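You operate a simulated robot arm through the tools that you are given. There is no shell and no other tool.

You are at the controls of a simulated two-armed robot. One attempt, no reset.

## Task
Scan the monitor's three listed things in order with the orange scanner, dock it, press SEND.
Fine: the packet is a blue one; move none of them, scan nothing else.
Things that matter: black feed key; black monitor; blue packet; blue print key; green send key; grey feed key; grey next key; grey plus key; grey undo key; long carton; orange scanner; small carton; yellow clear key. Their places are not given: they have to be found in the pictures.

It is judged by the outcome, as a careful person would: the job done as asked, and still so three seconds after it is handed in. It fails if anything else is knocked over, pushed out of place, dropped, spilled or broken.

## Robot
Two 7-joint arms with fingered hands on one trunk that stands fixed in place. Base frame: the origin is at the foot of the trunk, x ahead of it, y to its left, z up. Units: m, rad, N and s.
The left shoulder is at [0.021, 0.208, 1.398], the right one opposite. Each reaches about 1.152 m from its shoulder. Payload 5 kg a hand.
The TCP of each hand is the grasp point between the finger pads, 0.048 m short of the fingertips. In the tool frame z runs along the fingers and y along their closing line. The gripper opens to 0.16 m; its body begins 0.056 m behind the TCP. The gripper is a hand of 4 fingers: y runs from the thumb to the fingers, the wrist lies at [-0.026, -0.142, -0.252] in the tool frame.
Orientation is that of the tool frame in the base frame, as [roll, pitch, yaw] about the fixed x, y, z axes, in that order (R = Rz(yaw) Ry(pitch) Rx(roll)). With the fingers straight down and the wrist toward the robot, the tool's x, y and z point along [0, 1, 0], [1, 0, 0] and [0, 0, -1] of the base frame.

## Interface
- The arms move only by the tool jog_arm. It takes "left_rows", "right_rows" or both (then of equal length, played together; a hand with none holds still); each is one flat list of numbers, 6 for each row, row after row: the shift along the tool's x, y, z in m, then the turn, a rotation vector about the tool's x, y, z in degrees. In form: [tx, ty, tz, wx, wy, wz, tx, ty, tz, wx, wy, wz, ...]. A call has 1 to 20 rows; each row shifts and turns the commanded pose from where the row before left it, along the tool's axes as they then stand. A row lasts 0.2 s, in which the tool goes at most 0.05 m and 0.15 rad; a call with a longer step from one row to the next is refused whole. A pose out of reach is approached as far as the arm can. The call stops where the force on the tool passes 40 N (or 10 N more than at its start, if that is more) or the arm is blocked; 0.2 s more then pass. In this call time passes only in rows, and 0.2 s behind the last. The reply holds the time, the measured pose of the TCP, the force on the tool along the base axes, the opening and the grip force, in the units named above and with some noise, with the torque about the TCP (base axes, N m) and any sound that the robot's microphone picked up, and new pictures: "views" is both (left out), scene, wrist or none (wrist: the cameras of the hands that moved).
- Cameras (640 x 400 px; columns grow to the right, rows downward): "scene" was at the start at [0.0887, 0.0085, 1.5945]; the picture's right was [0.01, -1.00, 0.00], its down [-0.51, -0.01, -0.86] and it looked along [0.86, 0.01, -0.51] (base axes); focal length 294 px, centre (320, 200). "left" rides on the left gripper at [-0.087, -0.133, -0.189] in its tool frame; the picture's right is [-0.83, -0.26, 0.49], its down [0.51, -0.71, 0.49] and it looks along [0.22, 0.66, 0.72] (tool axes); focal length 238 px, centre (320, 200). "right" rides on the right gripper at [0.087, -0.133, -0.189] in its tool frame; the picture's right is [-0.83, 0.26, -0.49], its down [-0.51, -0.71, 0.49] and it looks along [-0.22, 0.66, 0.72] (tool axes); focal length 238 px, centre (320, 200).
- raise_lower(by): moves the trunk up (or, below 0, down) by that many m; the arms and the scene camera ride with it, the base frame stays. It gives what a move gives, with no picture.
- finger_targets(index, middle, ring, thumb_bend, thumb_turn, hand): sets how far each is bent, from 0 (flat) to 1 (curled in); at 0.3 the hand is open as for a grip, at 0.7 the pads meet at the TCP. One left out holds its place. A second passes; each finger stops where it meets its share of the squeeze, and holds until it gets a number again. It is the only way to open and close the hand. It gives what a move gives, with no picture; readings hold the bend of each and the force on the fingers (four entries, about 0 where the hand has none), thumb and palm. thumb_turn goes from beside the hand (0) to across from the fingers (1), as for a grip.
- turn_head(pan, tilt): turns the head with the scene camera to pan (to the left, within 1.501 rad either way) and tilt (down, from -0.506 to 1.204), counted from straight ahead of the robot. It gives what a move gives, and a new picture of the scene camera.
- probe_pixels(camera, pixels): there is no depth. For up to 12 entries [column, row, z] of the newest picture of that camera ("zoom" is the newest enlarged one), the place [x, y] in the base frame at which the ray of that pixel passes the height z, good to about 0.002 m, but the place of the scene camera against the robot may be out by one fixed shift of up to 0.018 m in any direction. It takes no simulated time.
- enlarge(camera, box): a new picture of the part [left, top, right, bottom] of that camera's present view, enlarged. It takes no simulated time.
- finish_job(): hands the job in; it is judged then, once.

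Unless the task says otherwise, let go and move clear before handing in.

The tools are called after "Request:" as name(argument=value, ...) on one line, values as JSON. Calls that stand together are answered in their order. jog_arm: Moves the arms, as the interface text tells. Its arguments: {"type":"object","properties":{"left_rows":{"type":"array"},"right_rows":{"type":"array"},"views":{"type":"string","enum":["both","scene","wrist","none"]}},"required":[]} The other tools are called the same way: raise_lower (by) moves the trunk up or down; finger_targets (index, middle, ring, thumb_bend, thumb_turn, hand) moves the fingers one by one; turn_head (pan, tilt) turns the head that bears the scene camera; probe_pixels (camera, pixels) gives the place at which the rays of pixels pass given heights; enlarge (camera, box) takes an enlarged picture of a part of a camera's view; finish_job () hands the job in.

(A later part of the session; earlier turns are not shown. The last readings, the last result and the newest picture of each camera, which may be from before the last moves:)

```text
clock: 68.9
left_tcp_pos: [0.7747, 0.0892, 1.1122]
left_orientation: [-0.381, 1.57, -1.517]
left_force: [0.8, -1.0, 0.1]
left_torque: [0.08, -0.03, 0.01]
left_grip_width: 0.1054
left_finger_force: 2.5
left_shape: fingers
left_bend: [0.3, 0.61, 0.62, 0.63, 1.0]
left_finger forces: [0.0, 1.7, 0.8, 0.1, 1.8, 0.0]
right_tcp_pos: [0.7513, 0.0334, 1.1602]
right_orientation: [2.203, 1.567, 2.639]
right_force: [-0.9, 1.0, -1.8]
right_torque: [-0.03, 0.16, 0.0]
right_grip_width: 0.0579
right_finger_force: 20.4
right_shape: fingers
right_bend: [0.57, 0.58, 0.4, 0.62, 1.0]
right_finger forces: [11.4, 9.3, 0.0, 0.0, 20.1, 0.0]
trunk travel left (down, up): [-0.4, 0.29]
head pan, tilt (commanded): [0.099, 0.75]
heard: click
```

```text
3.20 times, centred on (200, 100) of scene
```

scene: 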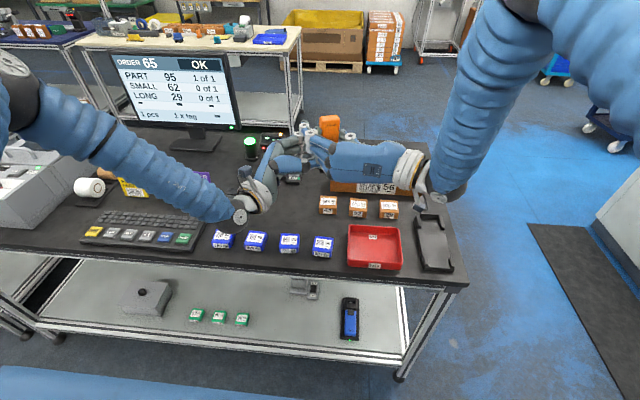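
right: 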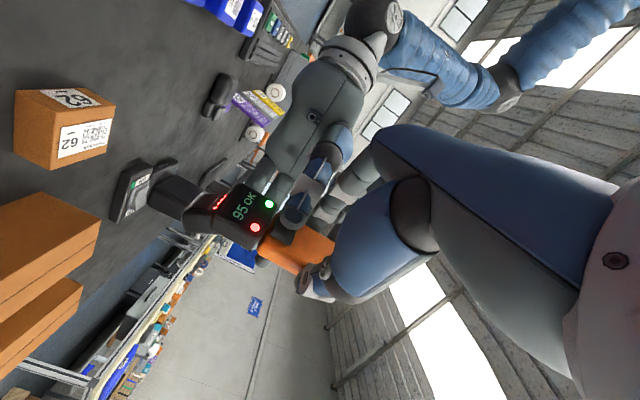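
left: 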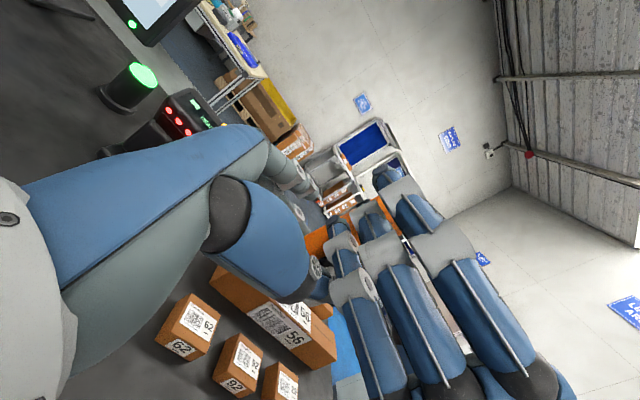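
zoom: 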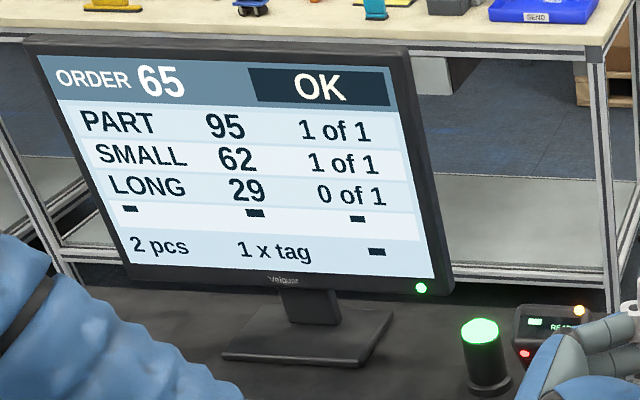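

"62 OK" — SMALL 62 now shows 1 of 1 (2 pcs). I'll release, ease off, raise both hands 10 cm and carry them toward long carton 29.

Request:
finger_targets(hand="left", middle=0.56, ring=0.56, thumb_bend=0.55)

Request:
jog_arm(left_rows=[-0.033, 0, 0, 0, 0, 0, -0.033, 0, 0, 0, 0, 0, -0.034, 0, 0, 0, 0, 0, 0, 0.01806, 0.03076, 0, 0, 0, 0, 0.01806, 0.03076, 0, 0, 0, 0, 0.01806, 0.03076, 0, 0, 0, 0, 0.01806, 0.03076, 0, 0, 0, 0, 0.01806, 0.03076, 0, 0, 0, 0, 0.01806, 0.03076, 0, 0, 0, 0, 0.01806, 0.03076, 0, 0, 0, 0, 0.01806, 0.03076, 0, 0, 0], right_rows=[-0.033, 0, 0, 0, 0, 0, -0.033, 0, 0, 0, 0, 0, -0.034, 0, 0, 0, 0, 0, 0, -0.03076, 0.01806, 0, 0, 0, 0, -0.03076, 0.01806, 0, 0, 0, 0, -0.03076, 0.01806, 0, 0, 0, 0, -0.03076, 0.01806, 0, 0, 0, 0, -0.03076, 0.01806, 0, 0, 0, 0, -0.03076, 0.01806, 0, 0, 0, 0, -0.03076, 0.01806, 0, 0, 0, 0, -0.03076, 0.01806, 0, 0, 0], views="both")

Request:
enlarge(camera="right", box=[0, 60, 380, 310])

Request:
enlarge(camera="scene", box=[230, 80, 470, 250])

```text
clock: 69.9
left_tcp_pos: [0.7747, 0.0891, 1.112]
left_orientation: [2.347, 1.57, 1.21]
left_force: [0.1, 0.6, 0.7]
left_torque: [0.0, -0.01, 0.01]
left_grip_width: 0.1201
left_finger_force: 0.1
left_shape: fingers
left_bend: [0.3, 0.56, 0.56, 0.55, 1.0]
left_finger forces: [0.0, 0.0, 0.0, 0.1, 0.0, 0.0]
right_tcp_pos: [0.7521, 0.0319, 1.1608]
right_orientation: [1.855, 1.569, 2.291]
right_force: [0.9, -0.2, -2.6]
right_torque: [-0.05, 0.08, 0.01]
right_grip_width: 0.058
right_finger_force: 20.0
right_shape: fingers
right_bend: [0.57, 0.58, 0.4, 0.62, 1.0]
right_finger forces: [10.9, 9.5, 0.1, 0.0, 20.4, 0.1]
trunk travel left (down, up): [-0.4, 0.29]
head pan, tilt (commanded): [0.099, 0.75]
```

```text
clock: 72.3
left_tcp_pos: [1.0119, -0.0749, 1.2115]
left_orientation: [-2.301, 1.566, 2.846]
left_force: [1.1, -1.7, -2.2]
left_torque: [-0.15, -0.1, 0.04]
left_grip_width: 0.1203
left_finger_force: 0.1
left_shape: fingers
left_bend: [0.3, 0.56, 0.56, 0.55, 1.0]
left_finger forces: [0.0, 0.0, 0.0, 0.0, 0.1, 0.1]
right_tcp_pos: [0.989, -0.1317, 1.2556]
right_orientation: [2.627, 1.563, 3.062]
right_force: [0.8, -1.3, -4.1]
right_torque: [0.09, -0.03, 0.1]
right_grip_width: 0.0584
right_finger_force: 20.0
right_shape: fingers
right_bend: [0.57, 0.58, 0.4, 0.62, 1.0]
right_finger forces: [10.8, 9.4, 0.1, 0.1, 20.3, 0.1]
trunk travel left (down, up): [-0.4, 0.29]
head pan, tilt (commanded): [0.099, 0.75]
```

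scene: 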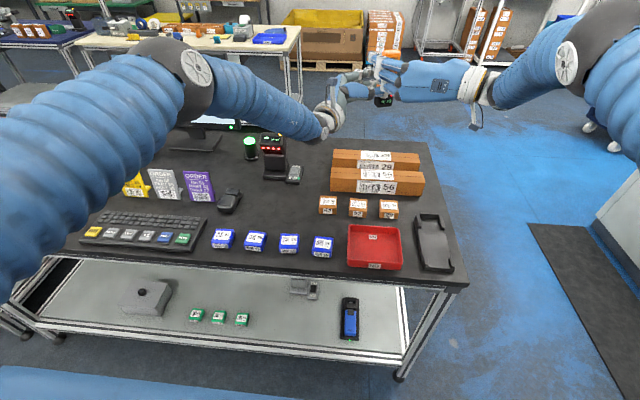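
right: 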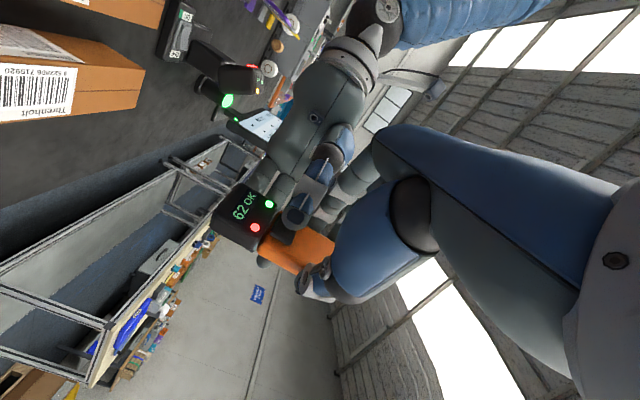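
left: 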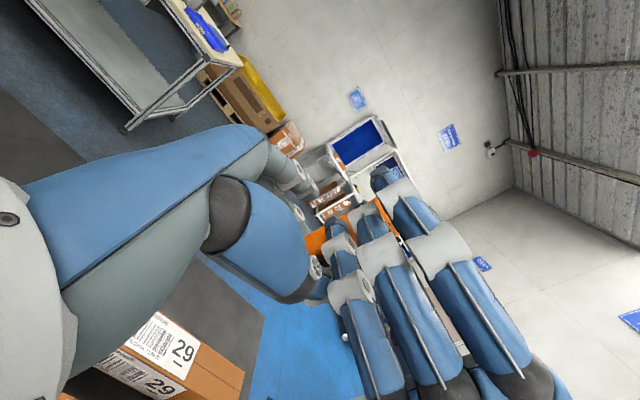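

```text
1.60 times, centred on (190, 185) of right
```

zoom: 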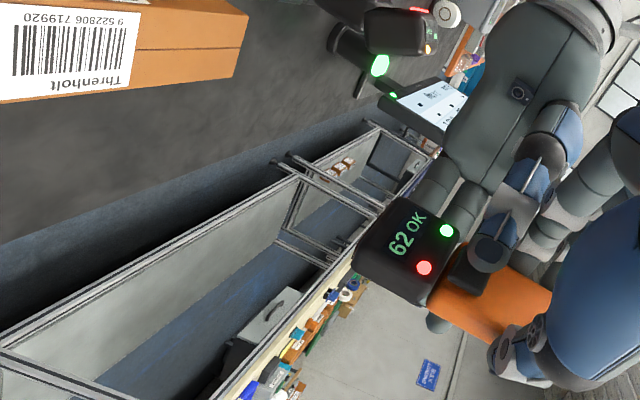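

```text
2.35 times, centred on (350, 165) of scene
```

zoom: 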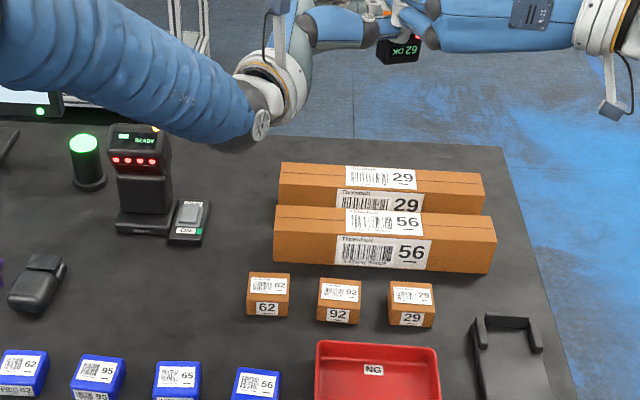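

Request:
enlarge(camera="left", box=[70, 280, 270, 400])

Request:
enlarge(camera="right", box=[0, 0, 160, 130])

Request:
enlarge(camera="scene", box=[320, 130, 440, 210])

```text
3.20 times, centred on (170, 340) of left
```

zoom: 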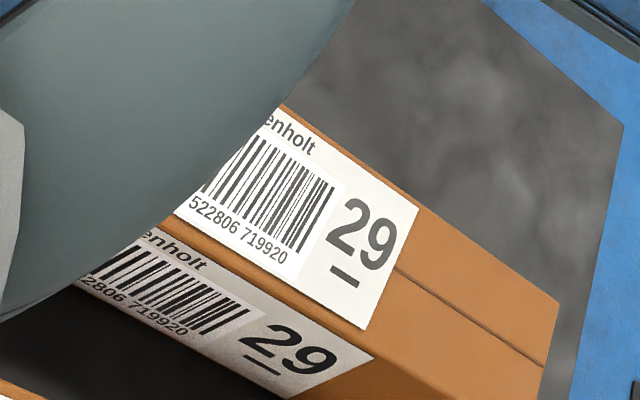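

```text
3.08 times, centred on (80, 65) of right
```

zoom: 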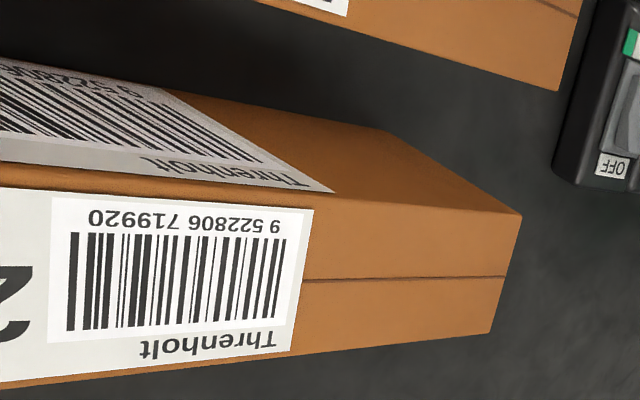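

```text
5.00 times, centred on (380, 170) of scene
```

zoom: 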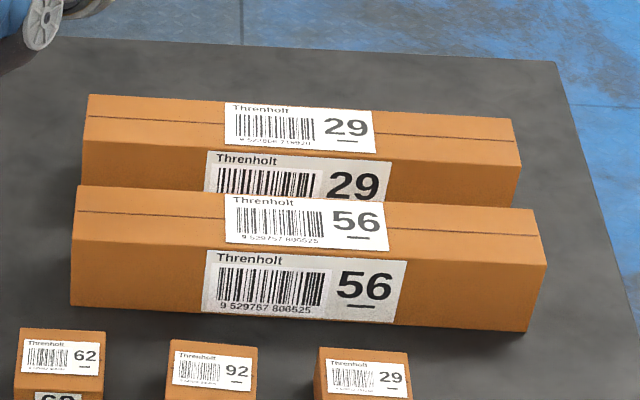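

Request:
probe_pixels(camera="left", pixels=[[157.8, 358.1, 0.935], [157.8, 358.1, 0.955], [200.9, 342.2, 0.935], [200.9, 342.2, 0.955], [183.4, 380, 0.935], [183.4, 380, 0.955]])

Request:
probe_pixels(camera="right", pixels=[[6, 70.8, 0.935], [6, 70.8, 0.955], [77.7, 68.2, 0.935], [77.7, 68.2, 0.955], [70.3, 116, 0.935], [70.3, 116, 0.955]])

```text
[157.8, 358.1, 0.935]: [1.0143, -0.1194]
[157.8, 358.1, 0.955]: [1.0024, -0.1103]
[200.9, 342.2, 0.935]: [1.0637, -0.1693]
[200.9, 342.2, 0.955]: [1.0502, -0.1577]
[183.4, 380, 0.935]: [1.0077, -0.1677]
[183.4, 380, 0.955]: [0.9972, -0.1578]
```

```text
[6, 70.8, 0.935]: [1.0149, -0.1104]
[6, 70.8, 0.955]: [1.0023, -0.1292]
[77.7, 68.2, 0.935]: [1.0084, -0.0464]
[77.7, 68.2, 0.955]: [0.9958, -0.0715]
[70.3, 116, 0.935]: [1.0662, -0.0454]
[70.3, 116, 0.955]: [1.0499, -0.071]
```

Both wrist cameras agree: label 29 spans x 1.004–1.060, y −0.165…−0.054 at z 0.9415; the window is over its middle. I'll shift 1 cm left toward the barcode and lower 6.7 cm.

Request:
jog_arm(left_rows=[0.022, 0.0014, -0.003, 0, 0, 0, 0.022, 0.0014, -0.003, 0, 0, 0, 0.023, 0.0014, -0.0031, 0, 0, 0], right_rows=[0.022, 0.003, 0.0014, 0, 0, 0, 0.022, 0.003, 0.0014, 0, 0, 0, 0.023, 0.0031, 0.0014, 0, 0, 0], views="both")

Request:
enlarge(camera="right", box=[190, 130, 380, 310])

Request:
enlarge(camera="scene", box=[300, 70, 460, 190])

```text
clock: 73.1
left_tcp_pos: [1.0112, -0.0602, 1.1458]
left_orientation: [0.47, 1.571, -0.663]
left_force: [1.3, 1.4, 0.3]
left_torque: [0.04, -0.01, -0.12]
left_grip_width: 0.1205
left_finger_force: 0.0
left_shape: fingers
left_bend: [0.3, 0.56, 0.56, 0.55, 1.0]
left_finger forces: [0.1, 0.0, 0.1, 0.0, 0.0, 0.1]
right_tcp_pos: [0.9877, -0.1195, 1.1916]
right_orientation: [2.946, 1.567, -2.904]
right_force: [1.7, 0.7, -1.6]
right_torque: [-0.07, 0.17, 0.04]
right_grip_width: 0.0577
right_finger_force: 19.2
right_shape: fingers
right_bend: [0.57, 0.58, 0.4, 0.62, 1.0]
right_finger forces: [10.8, 9.5, 0.1, 0.0, 20.4, 0.1]
trunk travel left (down, up): [-0.4, 0.29]
head pan, tilt (commanded): [0.099, 0.75]
```

scene: 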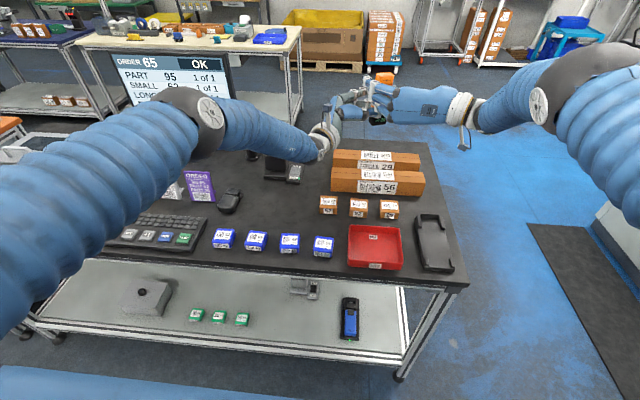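
right: 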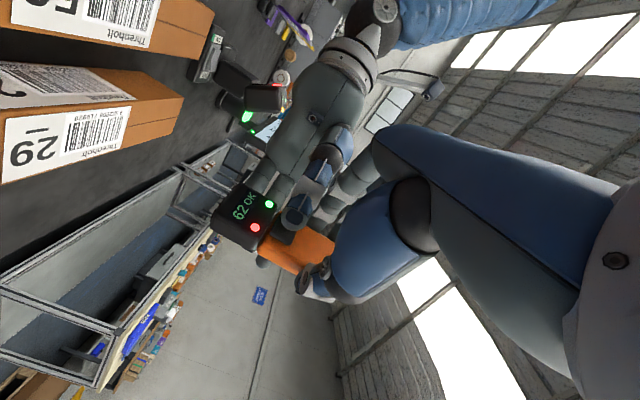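
left: 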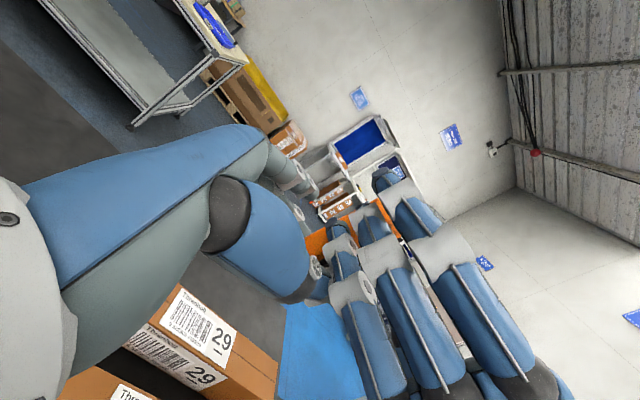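

```text
2.22 times, centred on (285, 220) of right
```

zoom: 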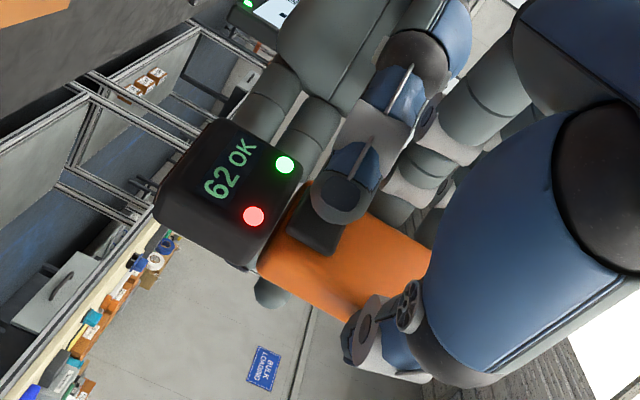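

```text
3.33 times, centred on (380, 130) of scene
```

zoom: 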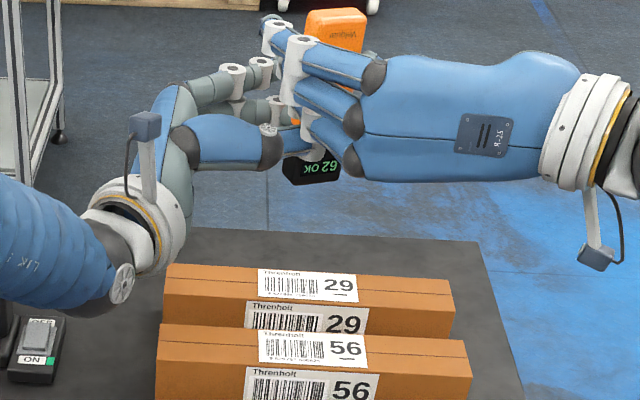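

The window is over the 29 label's barcode at ≈(1.030,−0.100), 13 cm above it. Pressing the trigger.

Request:
finger_targets(hand="left", middle=0.62, ring=0.62, thumb_bend=0.64)

Request:
enlarge(camera="right", box=[190, 130, 380, 310])

Request:
enlarge(camera="scene", box=[100, 40, 300, 160])

```text
clock: 74.1
left_tcp_pos: [1.0108, -0.0616, 1.1459]
left_orientation: [-1.943, 1.57, -3.078]
left_force: [-0.2, -0.6, 0.8]
left_torque: [0.01, -0.09, 0.01]
left_grip_width: 0.1058
left_finger_force: 1.8
left_shape: fingers
left_bend: [0.3, 0.61, 0.62, 0.63, 1.0]
left_finger forces: [0.1, 1.1, 0.5, 0.1, 2.1, 0.1]
right_tcp_pos: [0.9868, -0.1198, 1.1917]
right_orientation: [2.679, 1.566, 3.114]
right_force: [1.2, 0.9, -2.8]
right_torque: [-0.1, 0.15, 0.02]
right_grip_width: 0.0579
right_finger_force: 20.3
right_shape: fingers
right_bend: [0.57, 0.58, 0.4, 0.62, 1.0]
right_finger forces: [11.1, 9.5, 0.0, 0.0, 20.1, 0.0]
trunk travel left (down, up): [-0.4, 0.29]
head pan, tilt (commanded): [0.099, 0.75]
heard: click
```

```text
2.22 times, centred on (285, 220) of right
```

zoom: 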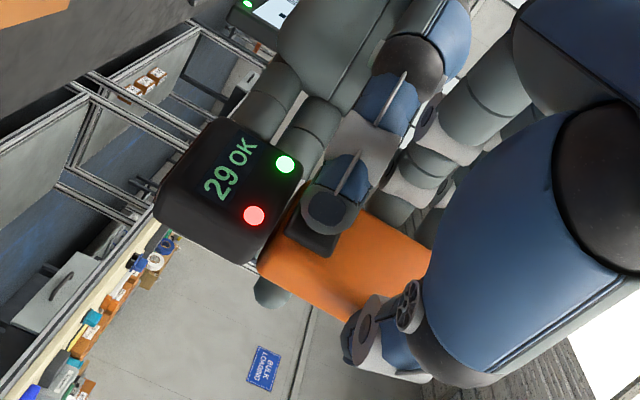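

```text
3.20 times, centred on (200, 100) of scene
```

zoom: 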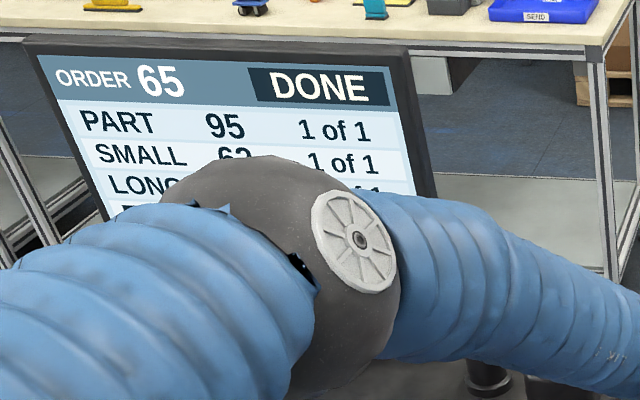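

"29 OK" and the monitor shows DONE with all three counted. I'll release the trigger, open the left hand, raise both arms 8 cm, then back the left hand out along its fingers.

Request:
finger_targets(hand="left", index=0.3, middle=0.3, ring=0.3, thumb_bend=0.3)

Request:
jog_arm(left_rows=[-0.027, 0, 0, 0, 0, 0, -0.027, 0, 0, 0, 0, 0, -0.026, 0, 0, 0, 0, 0, 0, 0, -0.02, 0, 0, 0, 0, 0, -0.035, 0, 0, 0, 0, 0, -0.035, 0, 0, 0, 0, 0, -0.035, 0, 0, 0, 0, 0, -0.035, 0, 0, 0], right_rows=[-0.027, 0, 0, 0, 0, 0, -0.027, 0, 0, 0, 0, 0, -0.026, 0, 0, 0, 0, 0, 0, 0, 0, 0, 0, 0, 0, 0, 0, 0, 0, 0, 0, 0, 0, 0, 0, 0, 0, 0, 0, 0, 0, 0, 0, 0, 0, 0, 0, 0], views="both")

Request:
enlarge(camera="scene", box=[220, 60, 480, 210])

```text
clock: 75.1
left_tcp_pos: [1.0092, -0.0623, 1.1456]
left_orientation: [-1.629, 1.569, -2.763]
left_force: [2.3, 1.5, -2.8]
left_torque: [0.06, -0.11, 0.0]
left_grip_width: 0.1689
left_finger_force: 0.0
left_shape: fingers
left_bend: [0.3, 0.3, 0.3, 0.31, 0.98]
left_finger forces: [0.0, 0.0, 0.0, 0.0, 0.1, 0.1]
right_tcp_pos: [0.9864, -0.12, 1.1925]
right_orientation: [2.433, 1.569, 2.868]
right_force: [-1.1, -0.6, -0.9]
right_torque: [0.0, 0.24, 0.11]
right_grip_width: 0.0579
right_finger_force: 20.2
right_shape: fingers
right_bend: [0.57, 0.58, 0.4, 0.62, 1.0]
right_finger forces: [10.8, 9.5, 0.1, 0.0, 20.4, 0.0]
trunk travel left (down, up): [-0.4, 0.29]
head pan, tilt (commanded): [0.099, 0.75]
```

```text
clock: 76.9
left_tcp_pos: [0.9409, 0.0834, 1.2261]
left_orientation: [0.82, 1.568, -0.316]
left_force: [-1.5, 0.5, 0.4]
left_torque: [0.04, 0.03, 0.07]
left_grip_width: 0.17
left_finger_force: 0.0
left_shape: fingers
left_bend: [0.3, 0.3, 0.3, 0.3, 0.98]
left_finger forces: [0.0, 0.1, 0.0, 0.0, 0.0, 0.0]
right_tcp_pos: [0.9866, -0.1193, 1.2727]
right_orientation: [-2.839, 1.569, -2.403]
right_force: [-0.6, 0.9, -2.1]
right_torque: [-0.08, 0.11, -0.13]
right_grip_width: 0.0577
right_finger_force: 20.4
right_shape: fingers
right_bend: [0.57, 0.58, 0.4, 0.62, 1.0]
right_finger forces: [10.8, 9.5, 0.0, 0.0, 20.4, 0.0]
trunk travel left (down, up): [-0.4, 0.29]
head pan, tilt (commanded): [0.099, 0.75]
```

scene: 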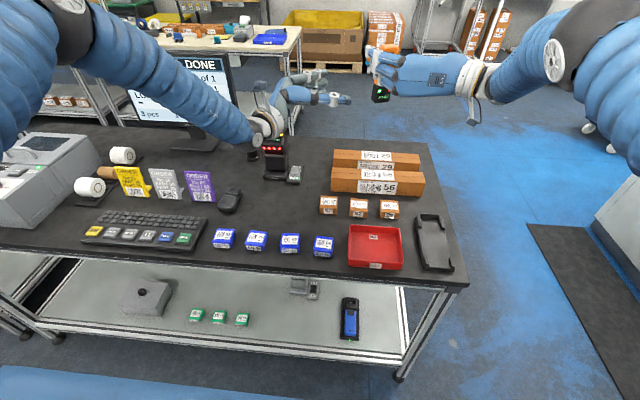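
right: 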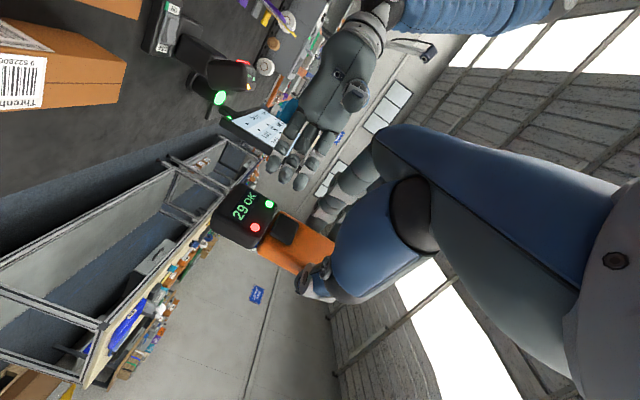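
left: 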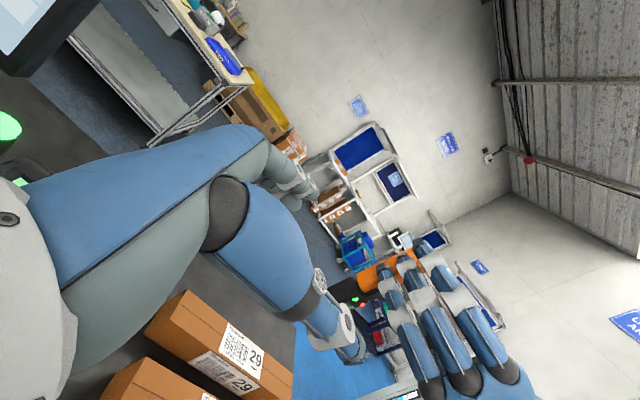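

```text
2.46 times, centred on (350, 135) of scene
```

zoom: 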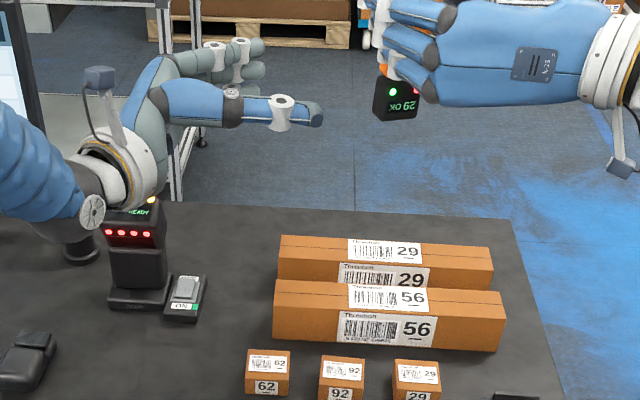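

All clear: left hand is out and the scanner (29 OK) is held by the right hand. I'll retract the left arm toward its own side while bringing the right hand back above the dock area.

Request:
jog_arm(left_rows=[-0.005, -0.019, -0.042, 0, 0, 0, -0.005, -0.019, -0.042, 0, 0, 0, -0.005, -0.019, -0.042, 0, 0, 0, -0.005, -0.019, -0.042, 0, 0, 0, -0.005, -0.019, -0.042, 0, 0, 0, -0.005, -0.019, -0.042, 0, 0, 0, -0.005, -0.019, -0.042, 0, 0, 0, -0.005, -0.019, -0.042, 0, 0, 0, -0.005, -0.019, -0.042, 0, 0, 0, -0.005, -0.019, -0.042, 0, 0, 0], right_rows=[0.00227, 0.00099, -0.03737, 0, 0, 0, 0.00227, 0.00099, -0.03737, 0, 0, 0, 0.00227, 0.00099, -0.03737, 0, 0, 0, 0.00227, 0.00099, -0.03737, 0, 0, 0, 0.00227, 0.00099, -0.03737, 0, 0, 0, 0.00227, 0.00099, -0.03737, 0, 0, 0, 0.00227, 0.00099, -0.03737, 0, 0, 0, 0.00227, 0.00099, -0.03737, 0, 0, 0, 0.00227, 0.00099, -0.03737, 0, 0, 0, 0.00227, 0.00099, -0.03737, 0, 0, 0], views="both")

```text
clock: 79.1
left_tcp_pos: [0.5901, 0.3834, 1.2787]
left_orientation: [0.219, 1.568, -0.918]
left_force: [-1.4, -0.6, 1.2]
left_torque: [0.05, 0.03, 0.12]
left_grip_width: 0.17
left_finger_force: 0.0
left_shape: fingers
left_bend: [0.3, 0.3, 0.3, 0.3, 0.98]
left_finger forces: [0.0, 0.0, 0.0, 0.0, 0.0, 0.0]
right_tcp_pos: [0.6383, -0.2694, 1.2527]
right_orientation: [0.406, 1.569, 0.841]
right_force: [-2.5, -0.3, -1.9]
right_torque: [-0.1, 0.18, -0.11]
right_grip_width: 0.0578
right_finger_force: 20.8
right_shape: fingers
right_bend: [0.57, 0.58, 0.4, 0.62, 1.0]
right_finger forces: [10.8, 9.6, 0.0, 0.0, 20.4, 0.1]
trunk travel left (down, up): [-0.4, 0.29]
head pan, tilt (commanded): [0.099, 0.75]
```

scene: 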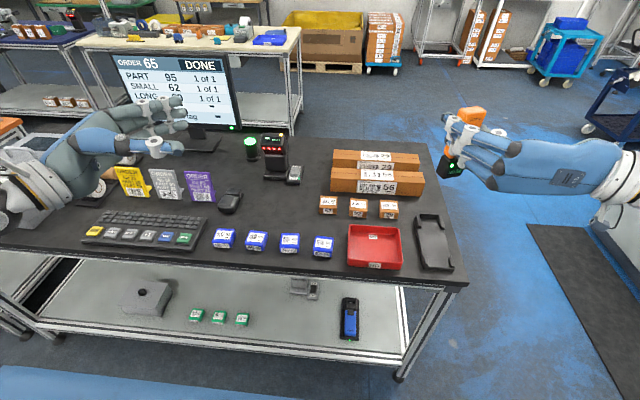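
right: 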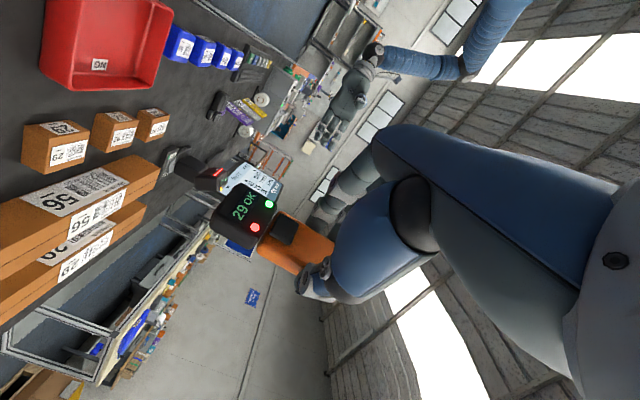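
left: 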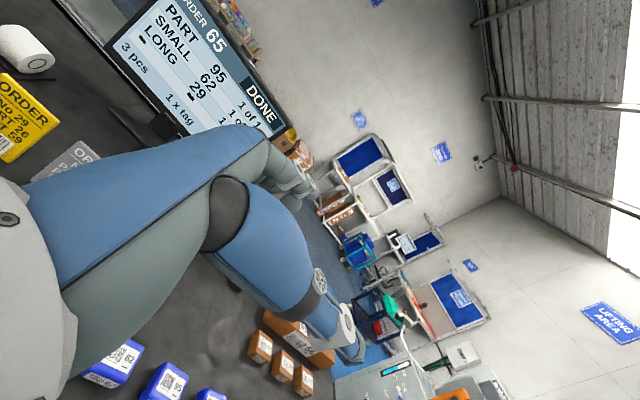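

Monitor reads ORDER 65 DONE, all 1 of 1. Now I'll undo the yaw (+25°) and pitch the scanner back to level (+90° about tool y).

Request:
jog_arm(right_rows=[0, 0, 0, 6.25, 0, 0, 0, 0, 0, 6.25, 0, 0, 0, 0, 0, 6.25, 0, 0, 0, 0, 0, 6.25, 0, 0, 0, 0, 0, 0, 7.5, 0, 0, 0, 0, 0, 7.5, 0, 0, 0, 0, 0, 7.5, 0, 0, 0, 0, 0, 7.5, 0, 0, 0, 0, 0, 7.5, 0, 0, 0, 0, 0, 7.5, 0, 0, 0, 0, 0, 7.5, 0, 0, 0, 0, 0, 7.5, 0, 0, 0, 0, 0, 7.5, 0, 0, 0, 0, 0, 7.5, 0, 0, 0, 0, 0, 7.5, 0, 0, 0, 0, 0, 7.4, 0], views="both")

Request:
enlarge(camera="scene", box=[400, 80, 560, 210])

```text
clock: 82.5
left_tcp_pos: [0.5943, 0.3838, 1.2763]
left_orientation: [-1.371, 1.569, -2.505]
left_force: [0.9, 0.3, -0.5]
left_torque: [-0.06, 0.02, -0.04]
left_grip_width: 0.1703
left_finger_force: 0.1
left_shape: fingers
left_bend: [0.3, 0.3, 0.3, 0.3, 0.98]
left_finger forces: [0.0, 0.0, 0.1, 0.0, 0.1, 0.1]
right_tcp_pos: [0.6455, -0.2679, 1.2493]
right_orientation: [-3.142, -0.005, 3.139]
right_force: [0.8, -1.4, -2.7]
right_torque: [0.01, 0.0, 0.03]
right_grip_width: 0.0581
right_finger_force: 20.5
right_shape: fingers
right_bend: [0.57, 0.58, 0.4, 0.62, 1.0]
right_finger forces: [10.4, 10.0, 0.1, 0.0, 20.3, 0.1]
trunk travel left (down, up): [-0.4, 0.29]
head pan, tilt (commanded): [0.099, 0.75]
```

scene: 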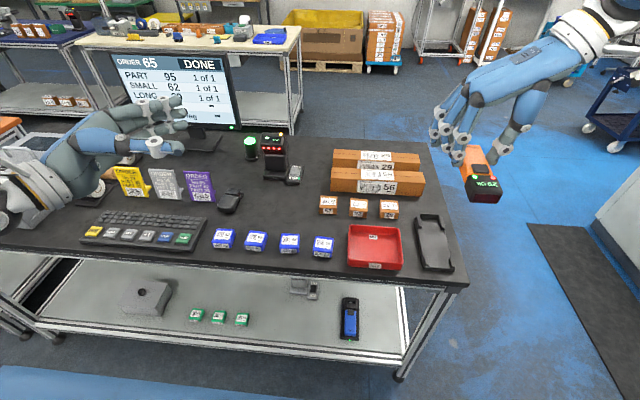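
right: 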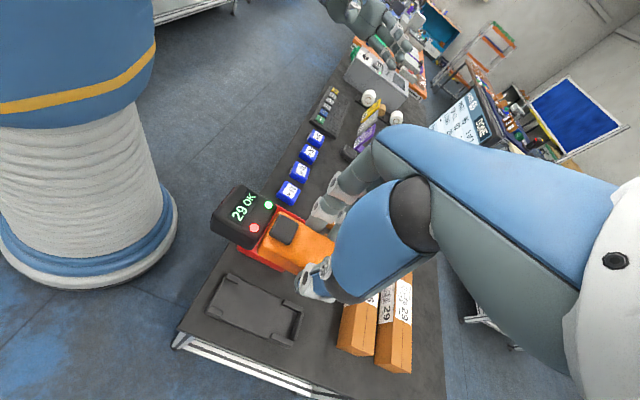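

```text
3.08 times, centred on (480, 145) of scene
```

zoom: 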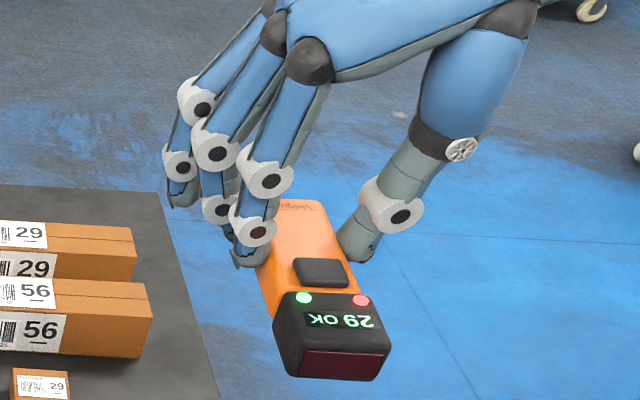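

The scanner is level again with the nose toward the robot. Next, yaw +180° about tool z to the docking orientation.

Request:
jog_arm(right_rows=[0, 0, 0, 0, 0, 8.5, 0, 0, 0, 0, 0, 8.55, 0, 0, 0, 0, 0, 8.55, 0, 0, 0, 0, 0, 8.55, 0, 0, 0, 0, 0, 8.55, 0, 0, 0, 0, 0, 8.55, 0, 0, 0, 0, 0, 8.55, 0, 0, 0, 0, 0, 8.55, 0, 0, 0, 0, 0, 8.55, 0, 0, 0, 0, 0, 8.55, 0, 0, 0, 0, 0, 8.55, 0, 0, 0, 0, 0, 8.55, 0, 0, 0, 0, 0, 8.55, 0, 0, 0, 0, 0, 8.55, 0, 0, 0, 0, 0, 8.55, 0, 0, 0, 0, 0, 8.55, 0, 0, 0, 0, 0, 8.55, 0, 0, 0, 0, 0, 8.55, 0, 0, 0, 0, 0, 8.55, 0, 0, 0, 0, 0, 8.55], views="none")

Request:
jog_arm(right_rows=[0, 0, 0, 0, 0, 4.5, 0, 0, 0, 0, 0, 4.5, 0, 0, 0, 0, 0, 0], views="both")

```text
clock: 86.7
left_tcp_pos: [0.5937, 0.3849, 1.2766]
left_orientation: [1.525, 1.569, 0.392]
left_force: [0.5, -0.3, 0.3]
left_torque: [-0.02, -0.01, -0.04]
left_grip_width: 0.1701
left_finger_force: 0.0
left_shape: fingers
left_bend: [0.3, 0.3, 0.3, 0.3, 0.98]
left_finger forces: [0.1, 0.0, 0.0, 0.1, 0.1, 0.0]
right_tcp_pos: [0.5772, -0.425, 1.1393]
right_orientation: [3.119, -0.048, 0.225]
right_force: [-0.9, 0.0, -1.8]
right_torque: [-0.04, 0.09, -0.06]
right_grip_width: 0.0581
right_finger_force: 19.3
right_shape: fingers
right_bend: [0.57, 0.58, 0.4, 0.62, 1.0]
right_finger forces: [9.6, 10.1, 0.0, 0.1, 19.7, 0.1]
right hand out of reach, approached as far as the arm can: row 14, 15, 16, 17, 18
trunk travel left (down, up): [-0.4, 0.29]
head pan, tilt (commanded): [0.099, 0.75]
```

```text
clock: 87.5
left_tcp_pos: [0.5928, 0.3843, 1.2779]
left_orientation: [-1.419, 1.57, -2.554]
left_force: [0.3, 0.2, 0.4]
left_torque: [0.03, 0.02, 0.01]
left_grip_width: 0.1704
left_finger_force: 0.0
left_shape: fingers
left_bend: [0.3, 0.3, 0.3, 0.3, 0.98]
left_finger forces: [0.1, 0.0, 0.0, 0.0, 0.0, 0.1]
right_tcp_pos: [0.5764, -0.4239, 1.1394]
right_orientation: [3.13, -0.057, 0.067]
right_force: [0.1, -0.9, -2.4]
right_torque: [0.07, 0.1, -0.01]
right_grip_width: 0.0581
right_finger_force: 19.6
right_shape: fingers
right_bend: [0.57, 0.58, 0.4, 0.62, 1.0]
right_finger forces: [9.6, 10.0, 0.0, 0.1, 19.6, 0.0]
trunk travel left (down, up): [-0.4, 0.29]
head pan, tilt (commanded): [0.099, 0.75]
```

scene: 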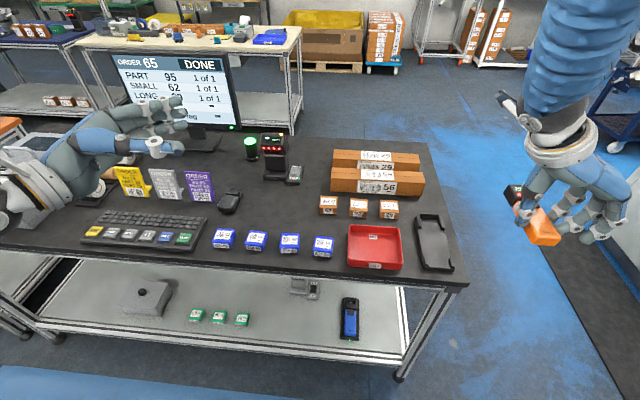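
right: 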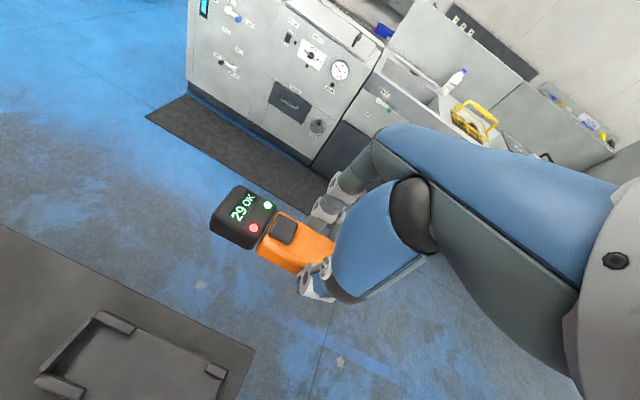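

Rotation at that height was partly out of reach, so the hand drifted to (0.576,−0.424,1.139), still holding the scanner safely. I'll correct the small tilt (−0.057 pitch, 0.067 yaw) and move back above the dock at this lower height, which was reachable before.

Request:
jog_arm(right_rows=[0, 0, 0, 0.33, -1.63, 1.92, 0, 0, 0, 0.33, -1.63, 1.92, 0.0133, -0.0312, 0, 0, 0, 0, 0.0133, -0.0312, 0, 0, 0, 0, 0.0133, -0.0313, 0, 0, 0, 0, 0.0133, -0.0313, 0, 0, 0, 0, 0.0133, -0.0313, 0, 0, 0, 0], views="both")

Request:
turn_head(pan=-0.3, tilt=0.75)

```text
clock: 89.1
left_tcp_pos: [0.5942, 0.3848, 1.2758]
left_orientation: [-2.028, 1.569, 3.121]
left_force: [-0.4, 0.4, -0.6]
left_torque: [-0.01, 0.02, -0.06]
left_grip_width: 0.1701
left_finger_force: 0.0
left_shape: fingers
left_bend: [0.3, 0.3, 0.3, 0.3, 0.98]
left_finger forces: [0.0, 0.0, 0.0, 0.0, 0.0, 0.0]
right_tcp_pos: [0.6441, -0.2665, 1.138]
right_orientation: [3.14, 0.002, -0.005]
right_force: [0.6, -1.0, -3.1]
right_torque: [0.03, 0.09, -0.01]
right_grip_width: 0.058
right_finger_force: 19.8
right_shape: fingers
right_bend: [0.57, 0.58, 0.4, 0.62, 1.0]
right_finger forces: [9.5, 9.9, 0.1, 0.0, 19.4, 0.0]
trunk travel left (down, up): [-0.4, 0.29]
head pan, tilt (commanded): [0.099, 0.75]
```

scene: 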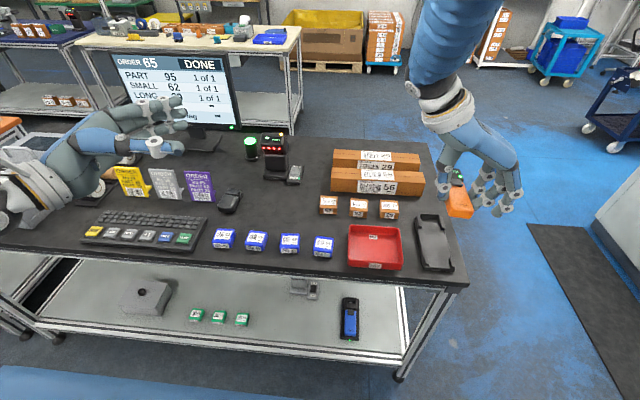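
right: 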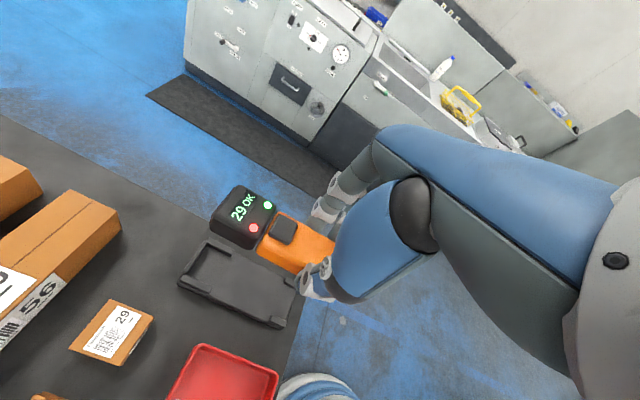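

```text
clock: 90.0
left_tcp_pos: [0.5932, 0.3845, 1.2776]
left_orientation: [-1.492, 1.571, -2.628]
left_force: [-0.1, 0.0, 0.7]
left_torque: [0.03, -0.01, -0.01]
left_grip_width: 0.1705
left_finger_force: 0.0
left_shape: fingers
left_bend: [0.3, 0.3, 0.3, 0.3, 0.98]
left_finger forces: [0.1, 0.0, 0.0, 0.0, 0.0, 0.1]
right_tcp_pos: [0.6435, -0.2684, 1.1387]
right_orientation: [3.141, -0.001, -0.002]
right_force: [-0.9, 0.6, -2.3]
right_torque: [0.0, 0.09, -0.02]
right_grip_width: 0.0578
right_finger_force: 19.9
right_shape: fingers
right_bend: [0.57, 0.58, 0.4, 0.62, 1.0]
right_finger forces: [9.5, 9.9, 0.0, 0.0, 19.3, 0.0]
trunk travel left (down, up): [-0.4, 0.29]
head pan, tilt (commanded): [-0.3, 0.75]
```

scene: 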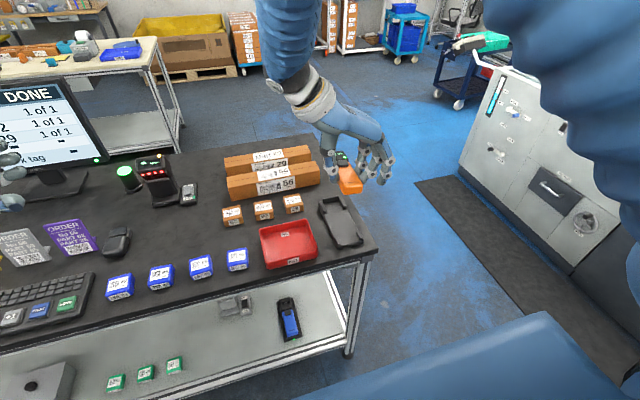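

The hand is back over the dock at (0.6435,−0.268,1.139), level within 0.1°. I'll compare the scanner's placement in the hand with the picture just after the first lift.

Request:
enlarge(camera="right", box=[150, 150, 400, 370])

Request:
enlarge(camera="scene", box=[280, 90, 420, 260])

```text
1.82 times, centred on (275, 260) of right
```

zoom: 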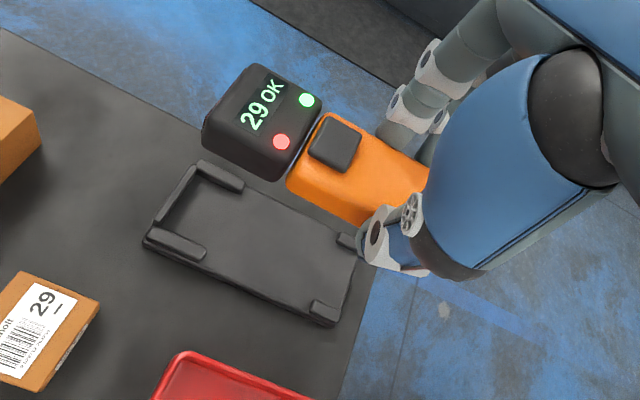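

```text
2.35 times, centred on (350, 175) of scene
```

zoom: 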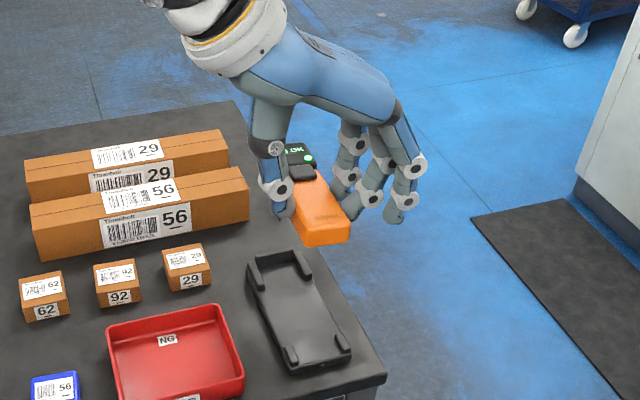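

The scanner hasn't shifted noticeably in the hand (trigger within ~1 px of before). I'll descend to just above the cradle.

Request:
jog_arm(right_rows=[-0.0003, 0, 0.038, 0, 0, 0, -0.0003, 0, 0.038, 0, 0, 0, -0.0002, 0, 0.038, 0, 0, 0, 0, 0, 0.036, 0, 0, 0], views="both")

Request:
enlarge(camera="right", box=[150, 150, 400, 370])

Request:
enlarge(camera="scene", box=[290, 150, 400, 250])

```text
clock: 91.0
left_tcp_pos: [0.5946, 0.384, 1.277]
left_orientation: [-1.369, 1.569, -2.501]
left_force: [0.6, 1.0, 0.3]
left_torque: [-0.02, -0.03, -0.09]
left_grip_width: 0.1704
left_finger_force: 0.0
left_shape: fingers
left_bend: [0.3, 0.3, 0.3, 0.3, 0.98]
left_finger forces: [0.0, 0.0, 0.1, 0.1, 0.0, 0.0]
right_tcp_pos: [0.6428, -0.2677, 0.988]
right_orientation: [3.141, 0.0, -0.001]
right_force: [1.4, -0.3, -0.5]
right_torque: [0.08, 0.22, 0.03]
right_grip_width: 0.0581
right_finger_force: 19.3
right_shape: fingers
right_bend: [0.57, 0.58, 0.4, 0.62, 1.0]
right_finger forces: [9.5, 9.9, 0.1, 0.0, 19.4, 0.0]
trunk travel left (down, up): [-0.4, 0.29]
head pan, tilt (commanded): [-0.3, 0.75]
```

scene: 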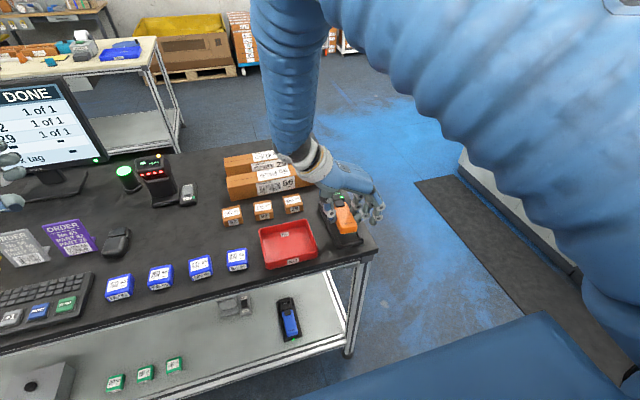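
right: 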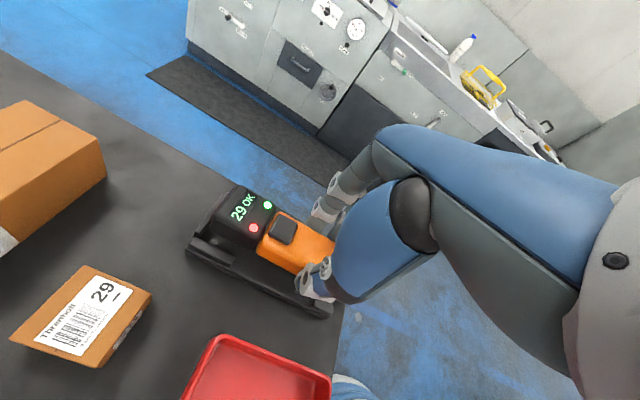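

```text
1.82 times, centred on (275, 260) of right
```

zoom: 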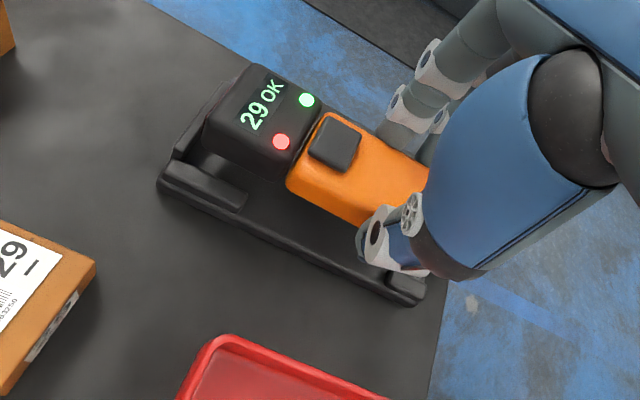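

```text
4.00 times, centred on (345, 200) of scene
```

zoom: 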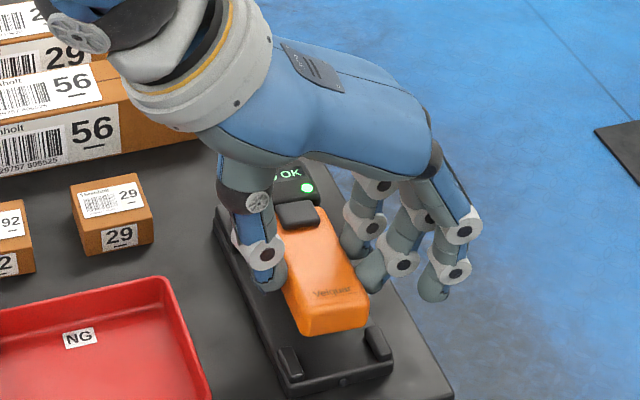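

Aligned over the cradle. Lowering the last ~28 mm in small steps.

Request:
jog_arm(right_rows=[0, 0, 0.01, 0, 0, 0, 0, 0, 0.008, 0, 0, 0, 0, 0, 0.006, 0, 0, 0, 0, 0, 0.004, 0, 0, 0], views="both")

Request:
enlarge(camera="right", box=[150, 150, 400, 370])

Request:
enlarge(camera="scene", box=[290, 150, 400, 250])

```text
clock: 92.0
left_tcp_pos: [0.5916, 0.3854, 1.2777]
left_orientation: [0.103, 1.568, -1.031]
left_force: [-0.8, -0.5, -0.4]
left_torque: [-0.04, -0.03, 0.04]
left_grip_width: 0.1701
left_finger_force: 0.0
left_shape: fingers
left_bend: [0.3, 0.3, 0.3, 0.3, 0.98]
left_finger forces: [0.1, 0.0, 0.0, 0.0, 0.0, 0.0]
right_tcp_pos: [0.6439, -0.2672, 0.9633]
right_orientation: [3.141, -0.004, -0.003]
right_force: [-2.4, 0.4, 19.1]
right_torque: [-0.24, -0.08, -0.03]
right_grip_width: 0.0581
right_finger_force: 22.8
right_shape: fingers
right_bend: [0.57, 0.58, 0.4, 0.62, 1.0]
right_finger forces: [12.0, 10.9, 0.0, 0.1, 23.3, 0.0]
trunk travel left (down, up): [-0.4, 0.29]
head pan, tilt (commanded): [-0.3, 0.75]
```

scene: 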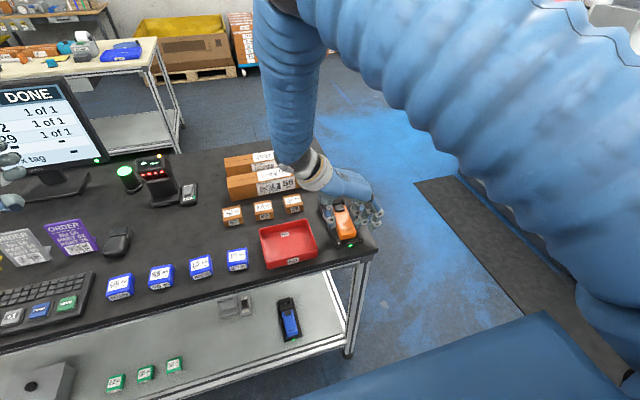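
right: 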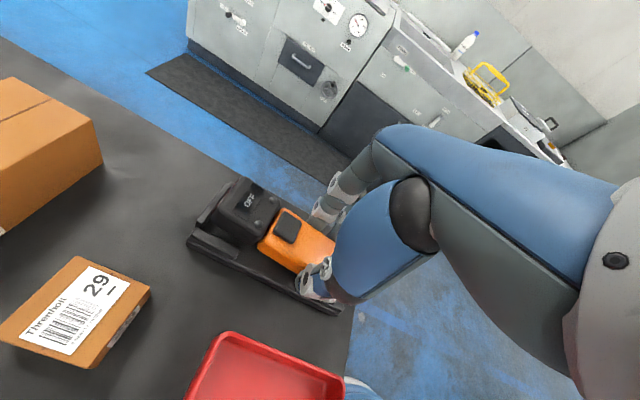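

```text
1.82 times, centred on (275, 260) of right
```

zoom: 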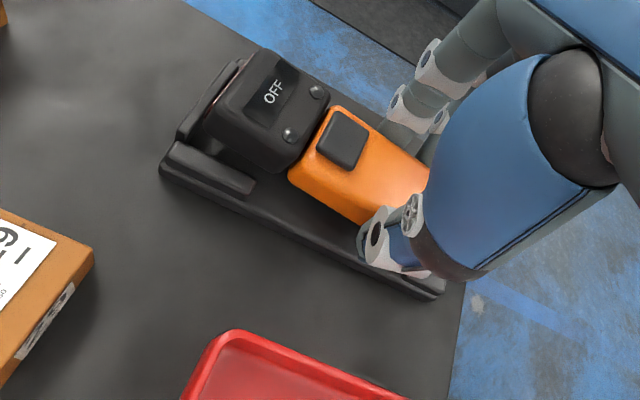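

```text
4.00 times, centred on (345, 200) of scene
```

zoom: 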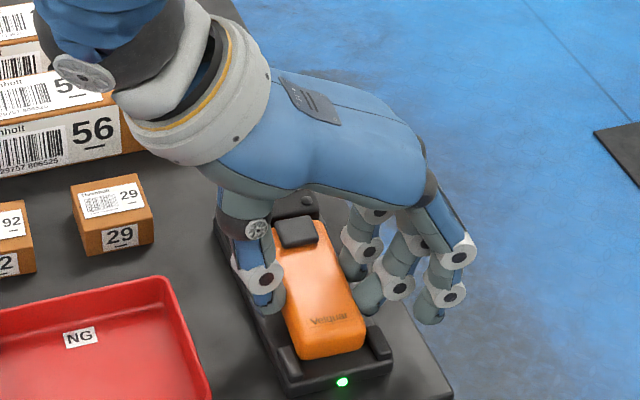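

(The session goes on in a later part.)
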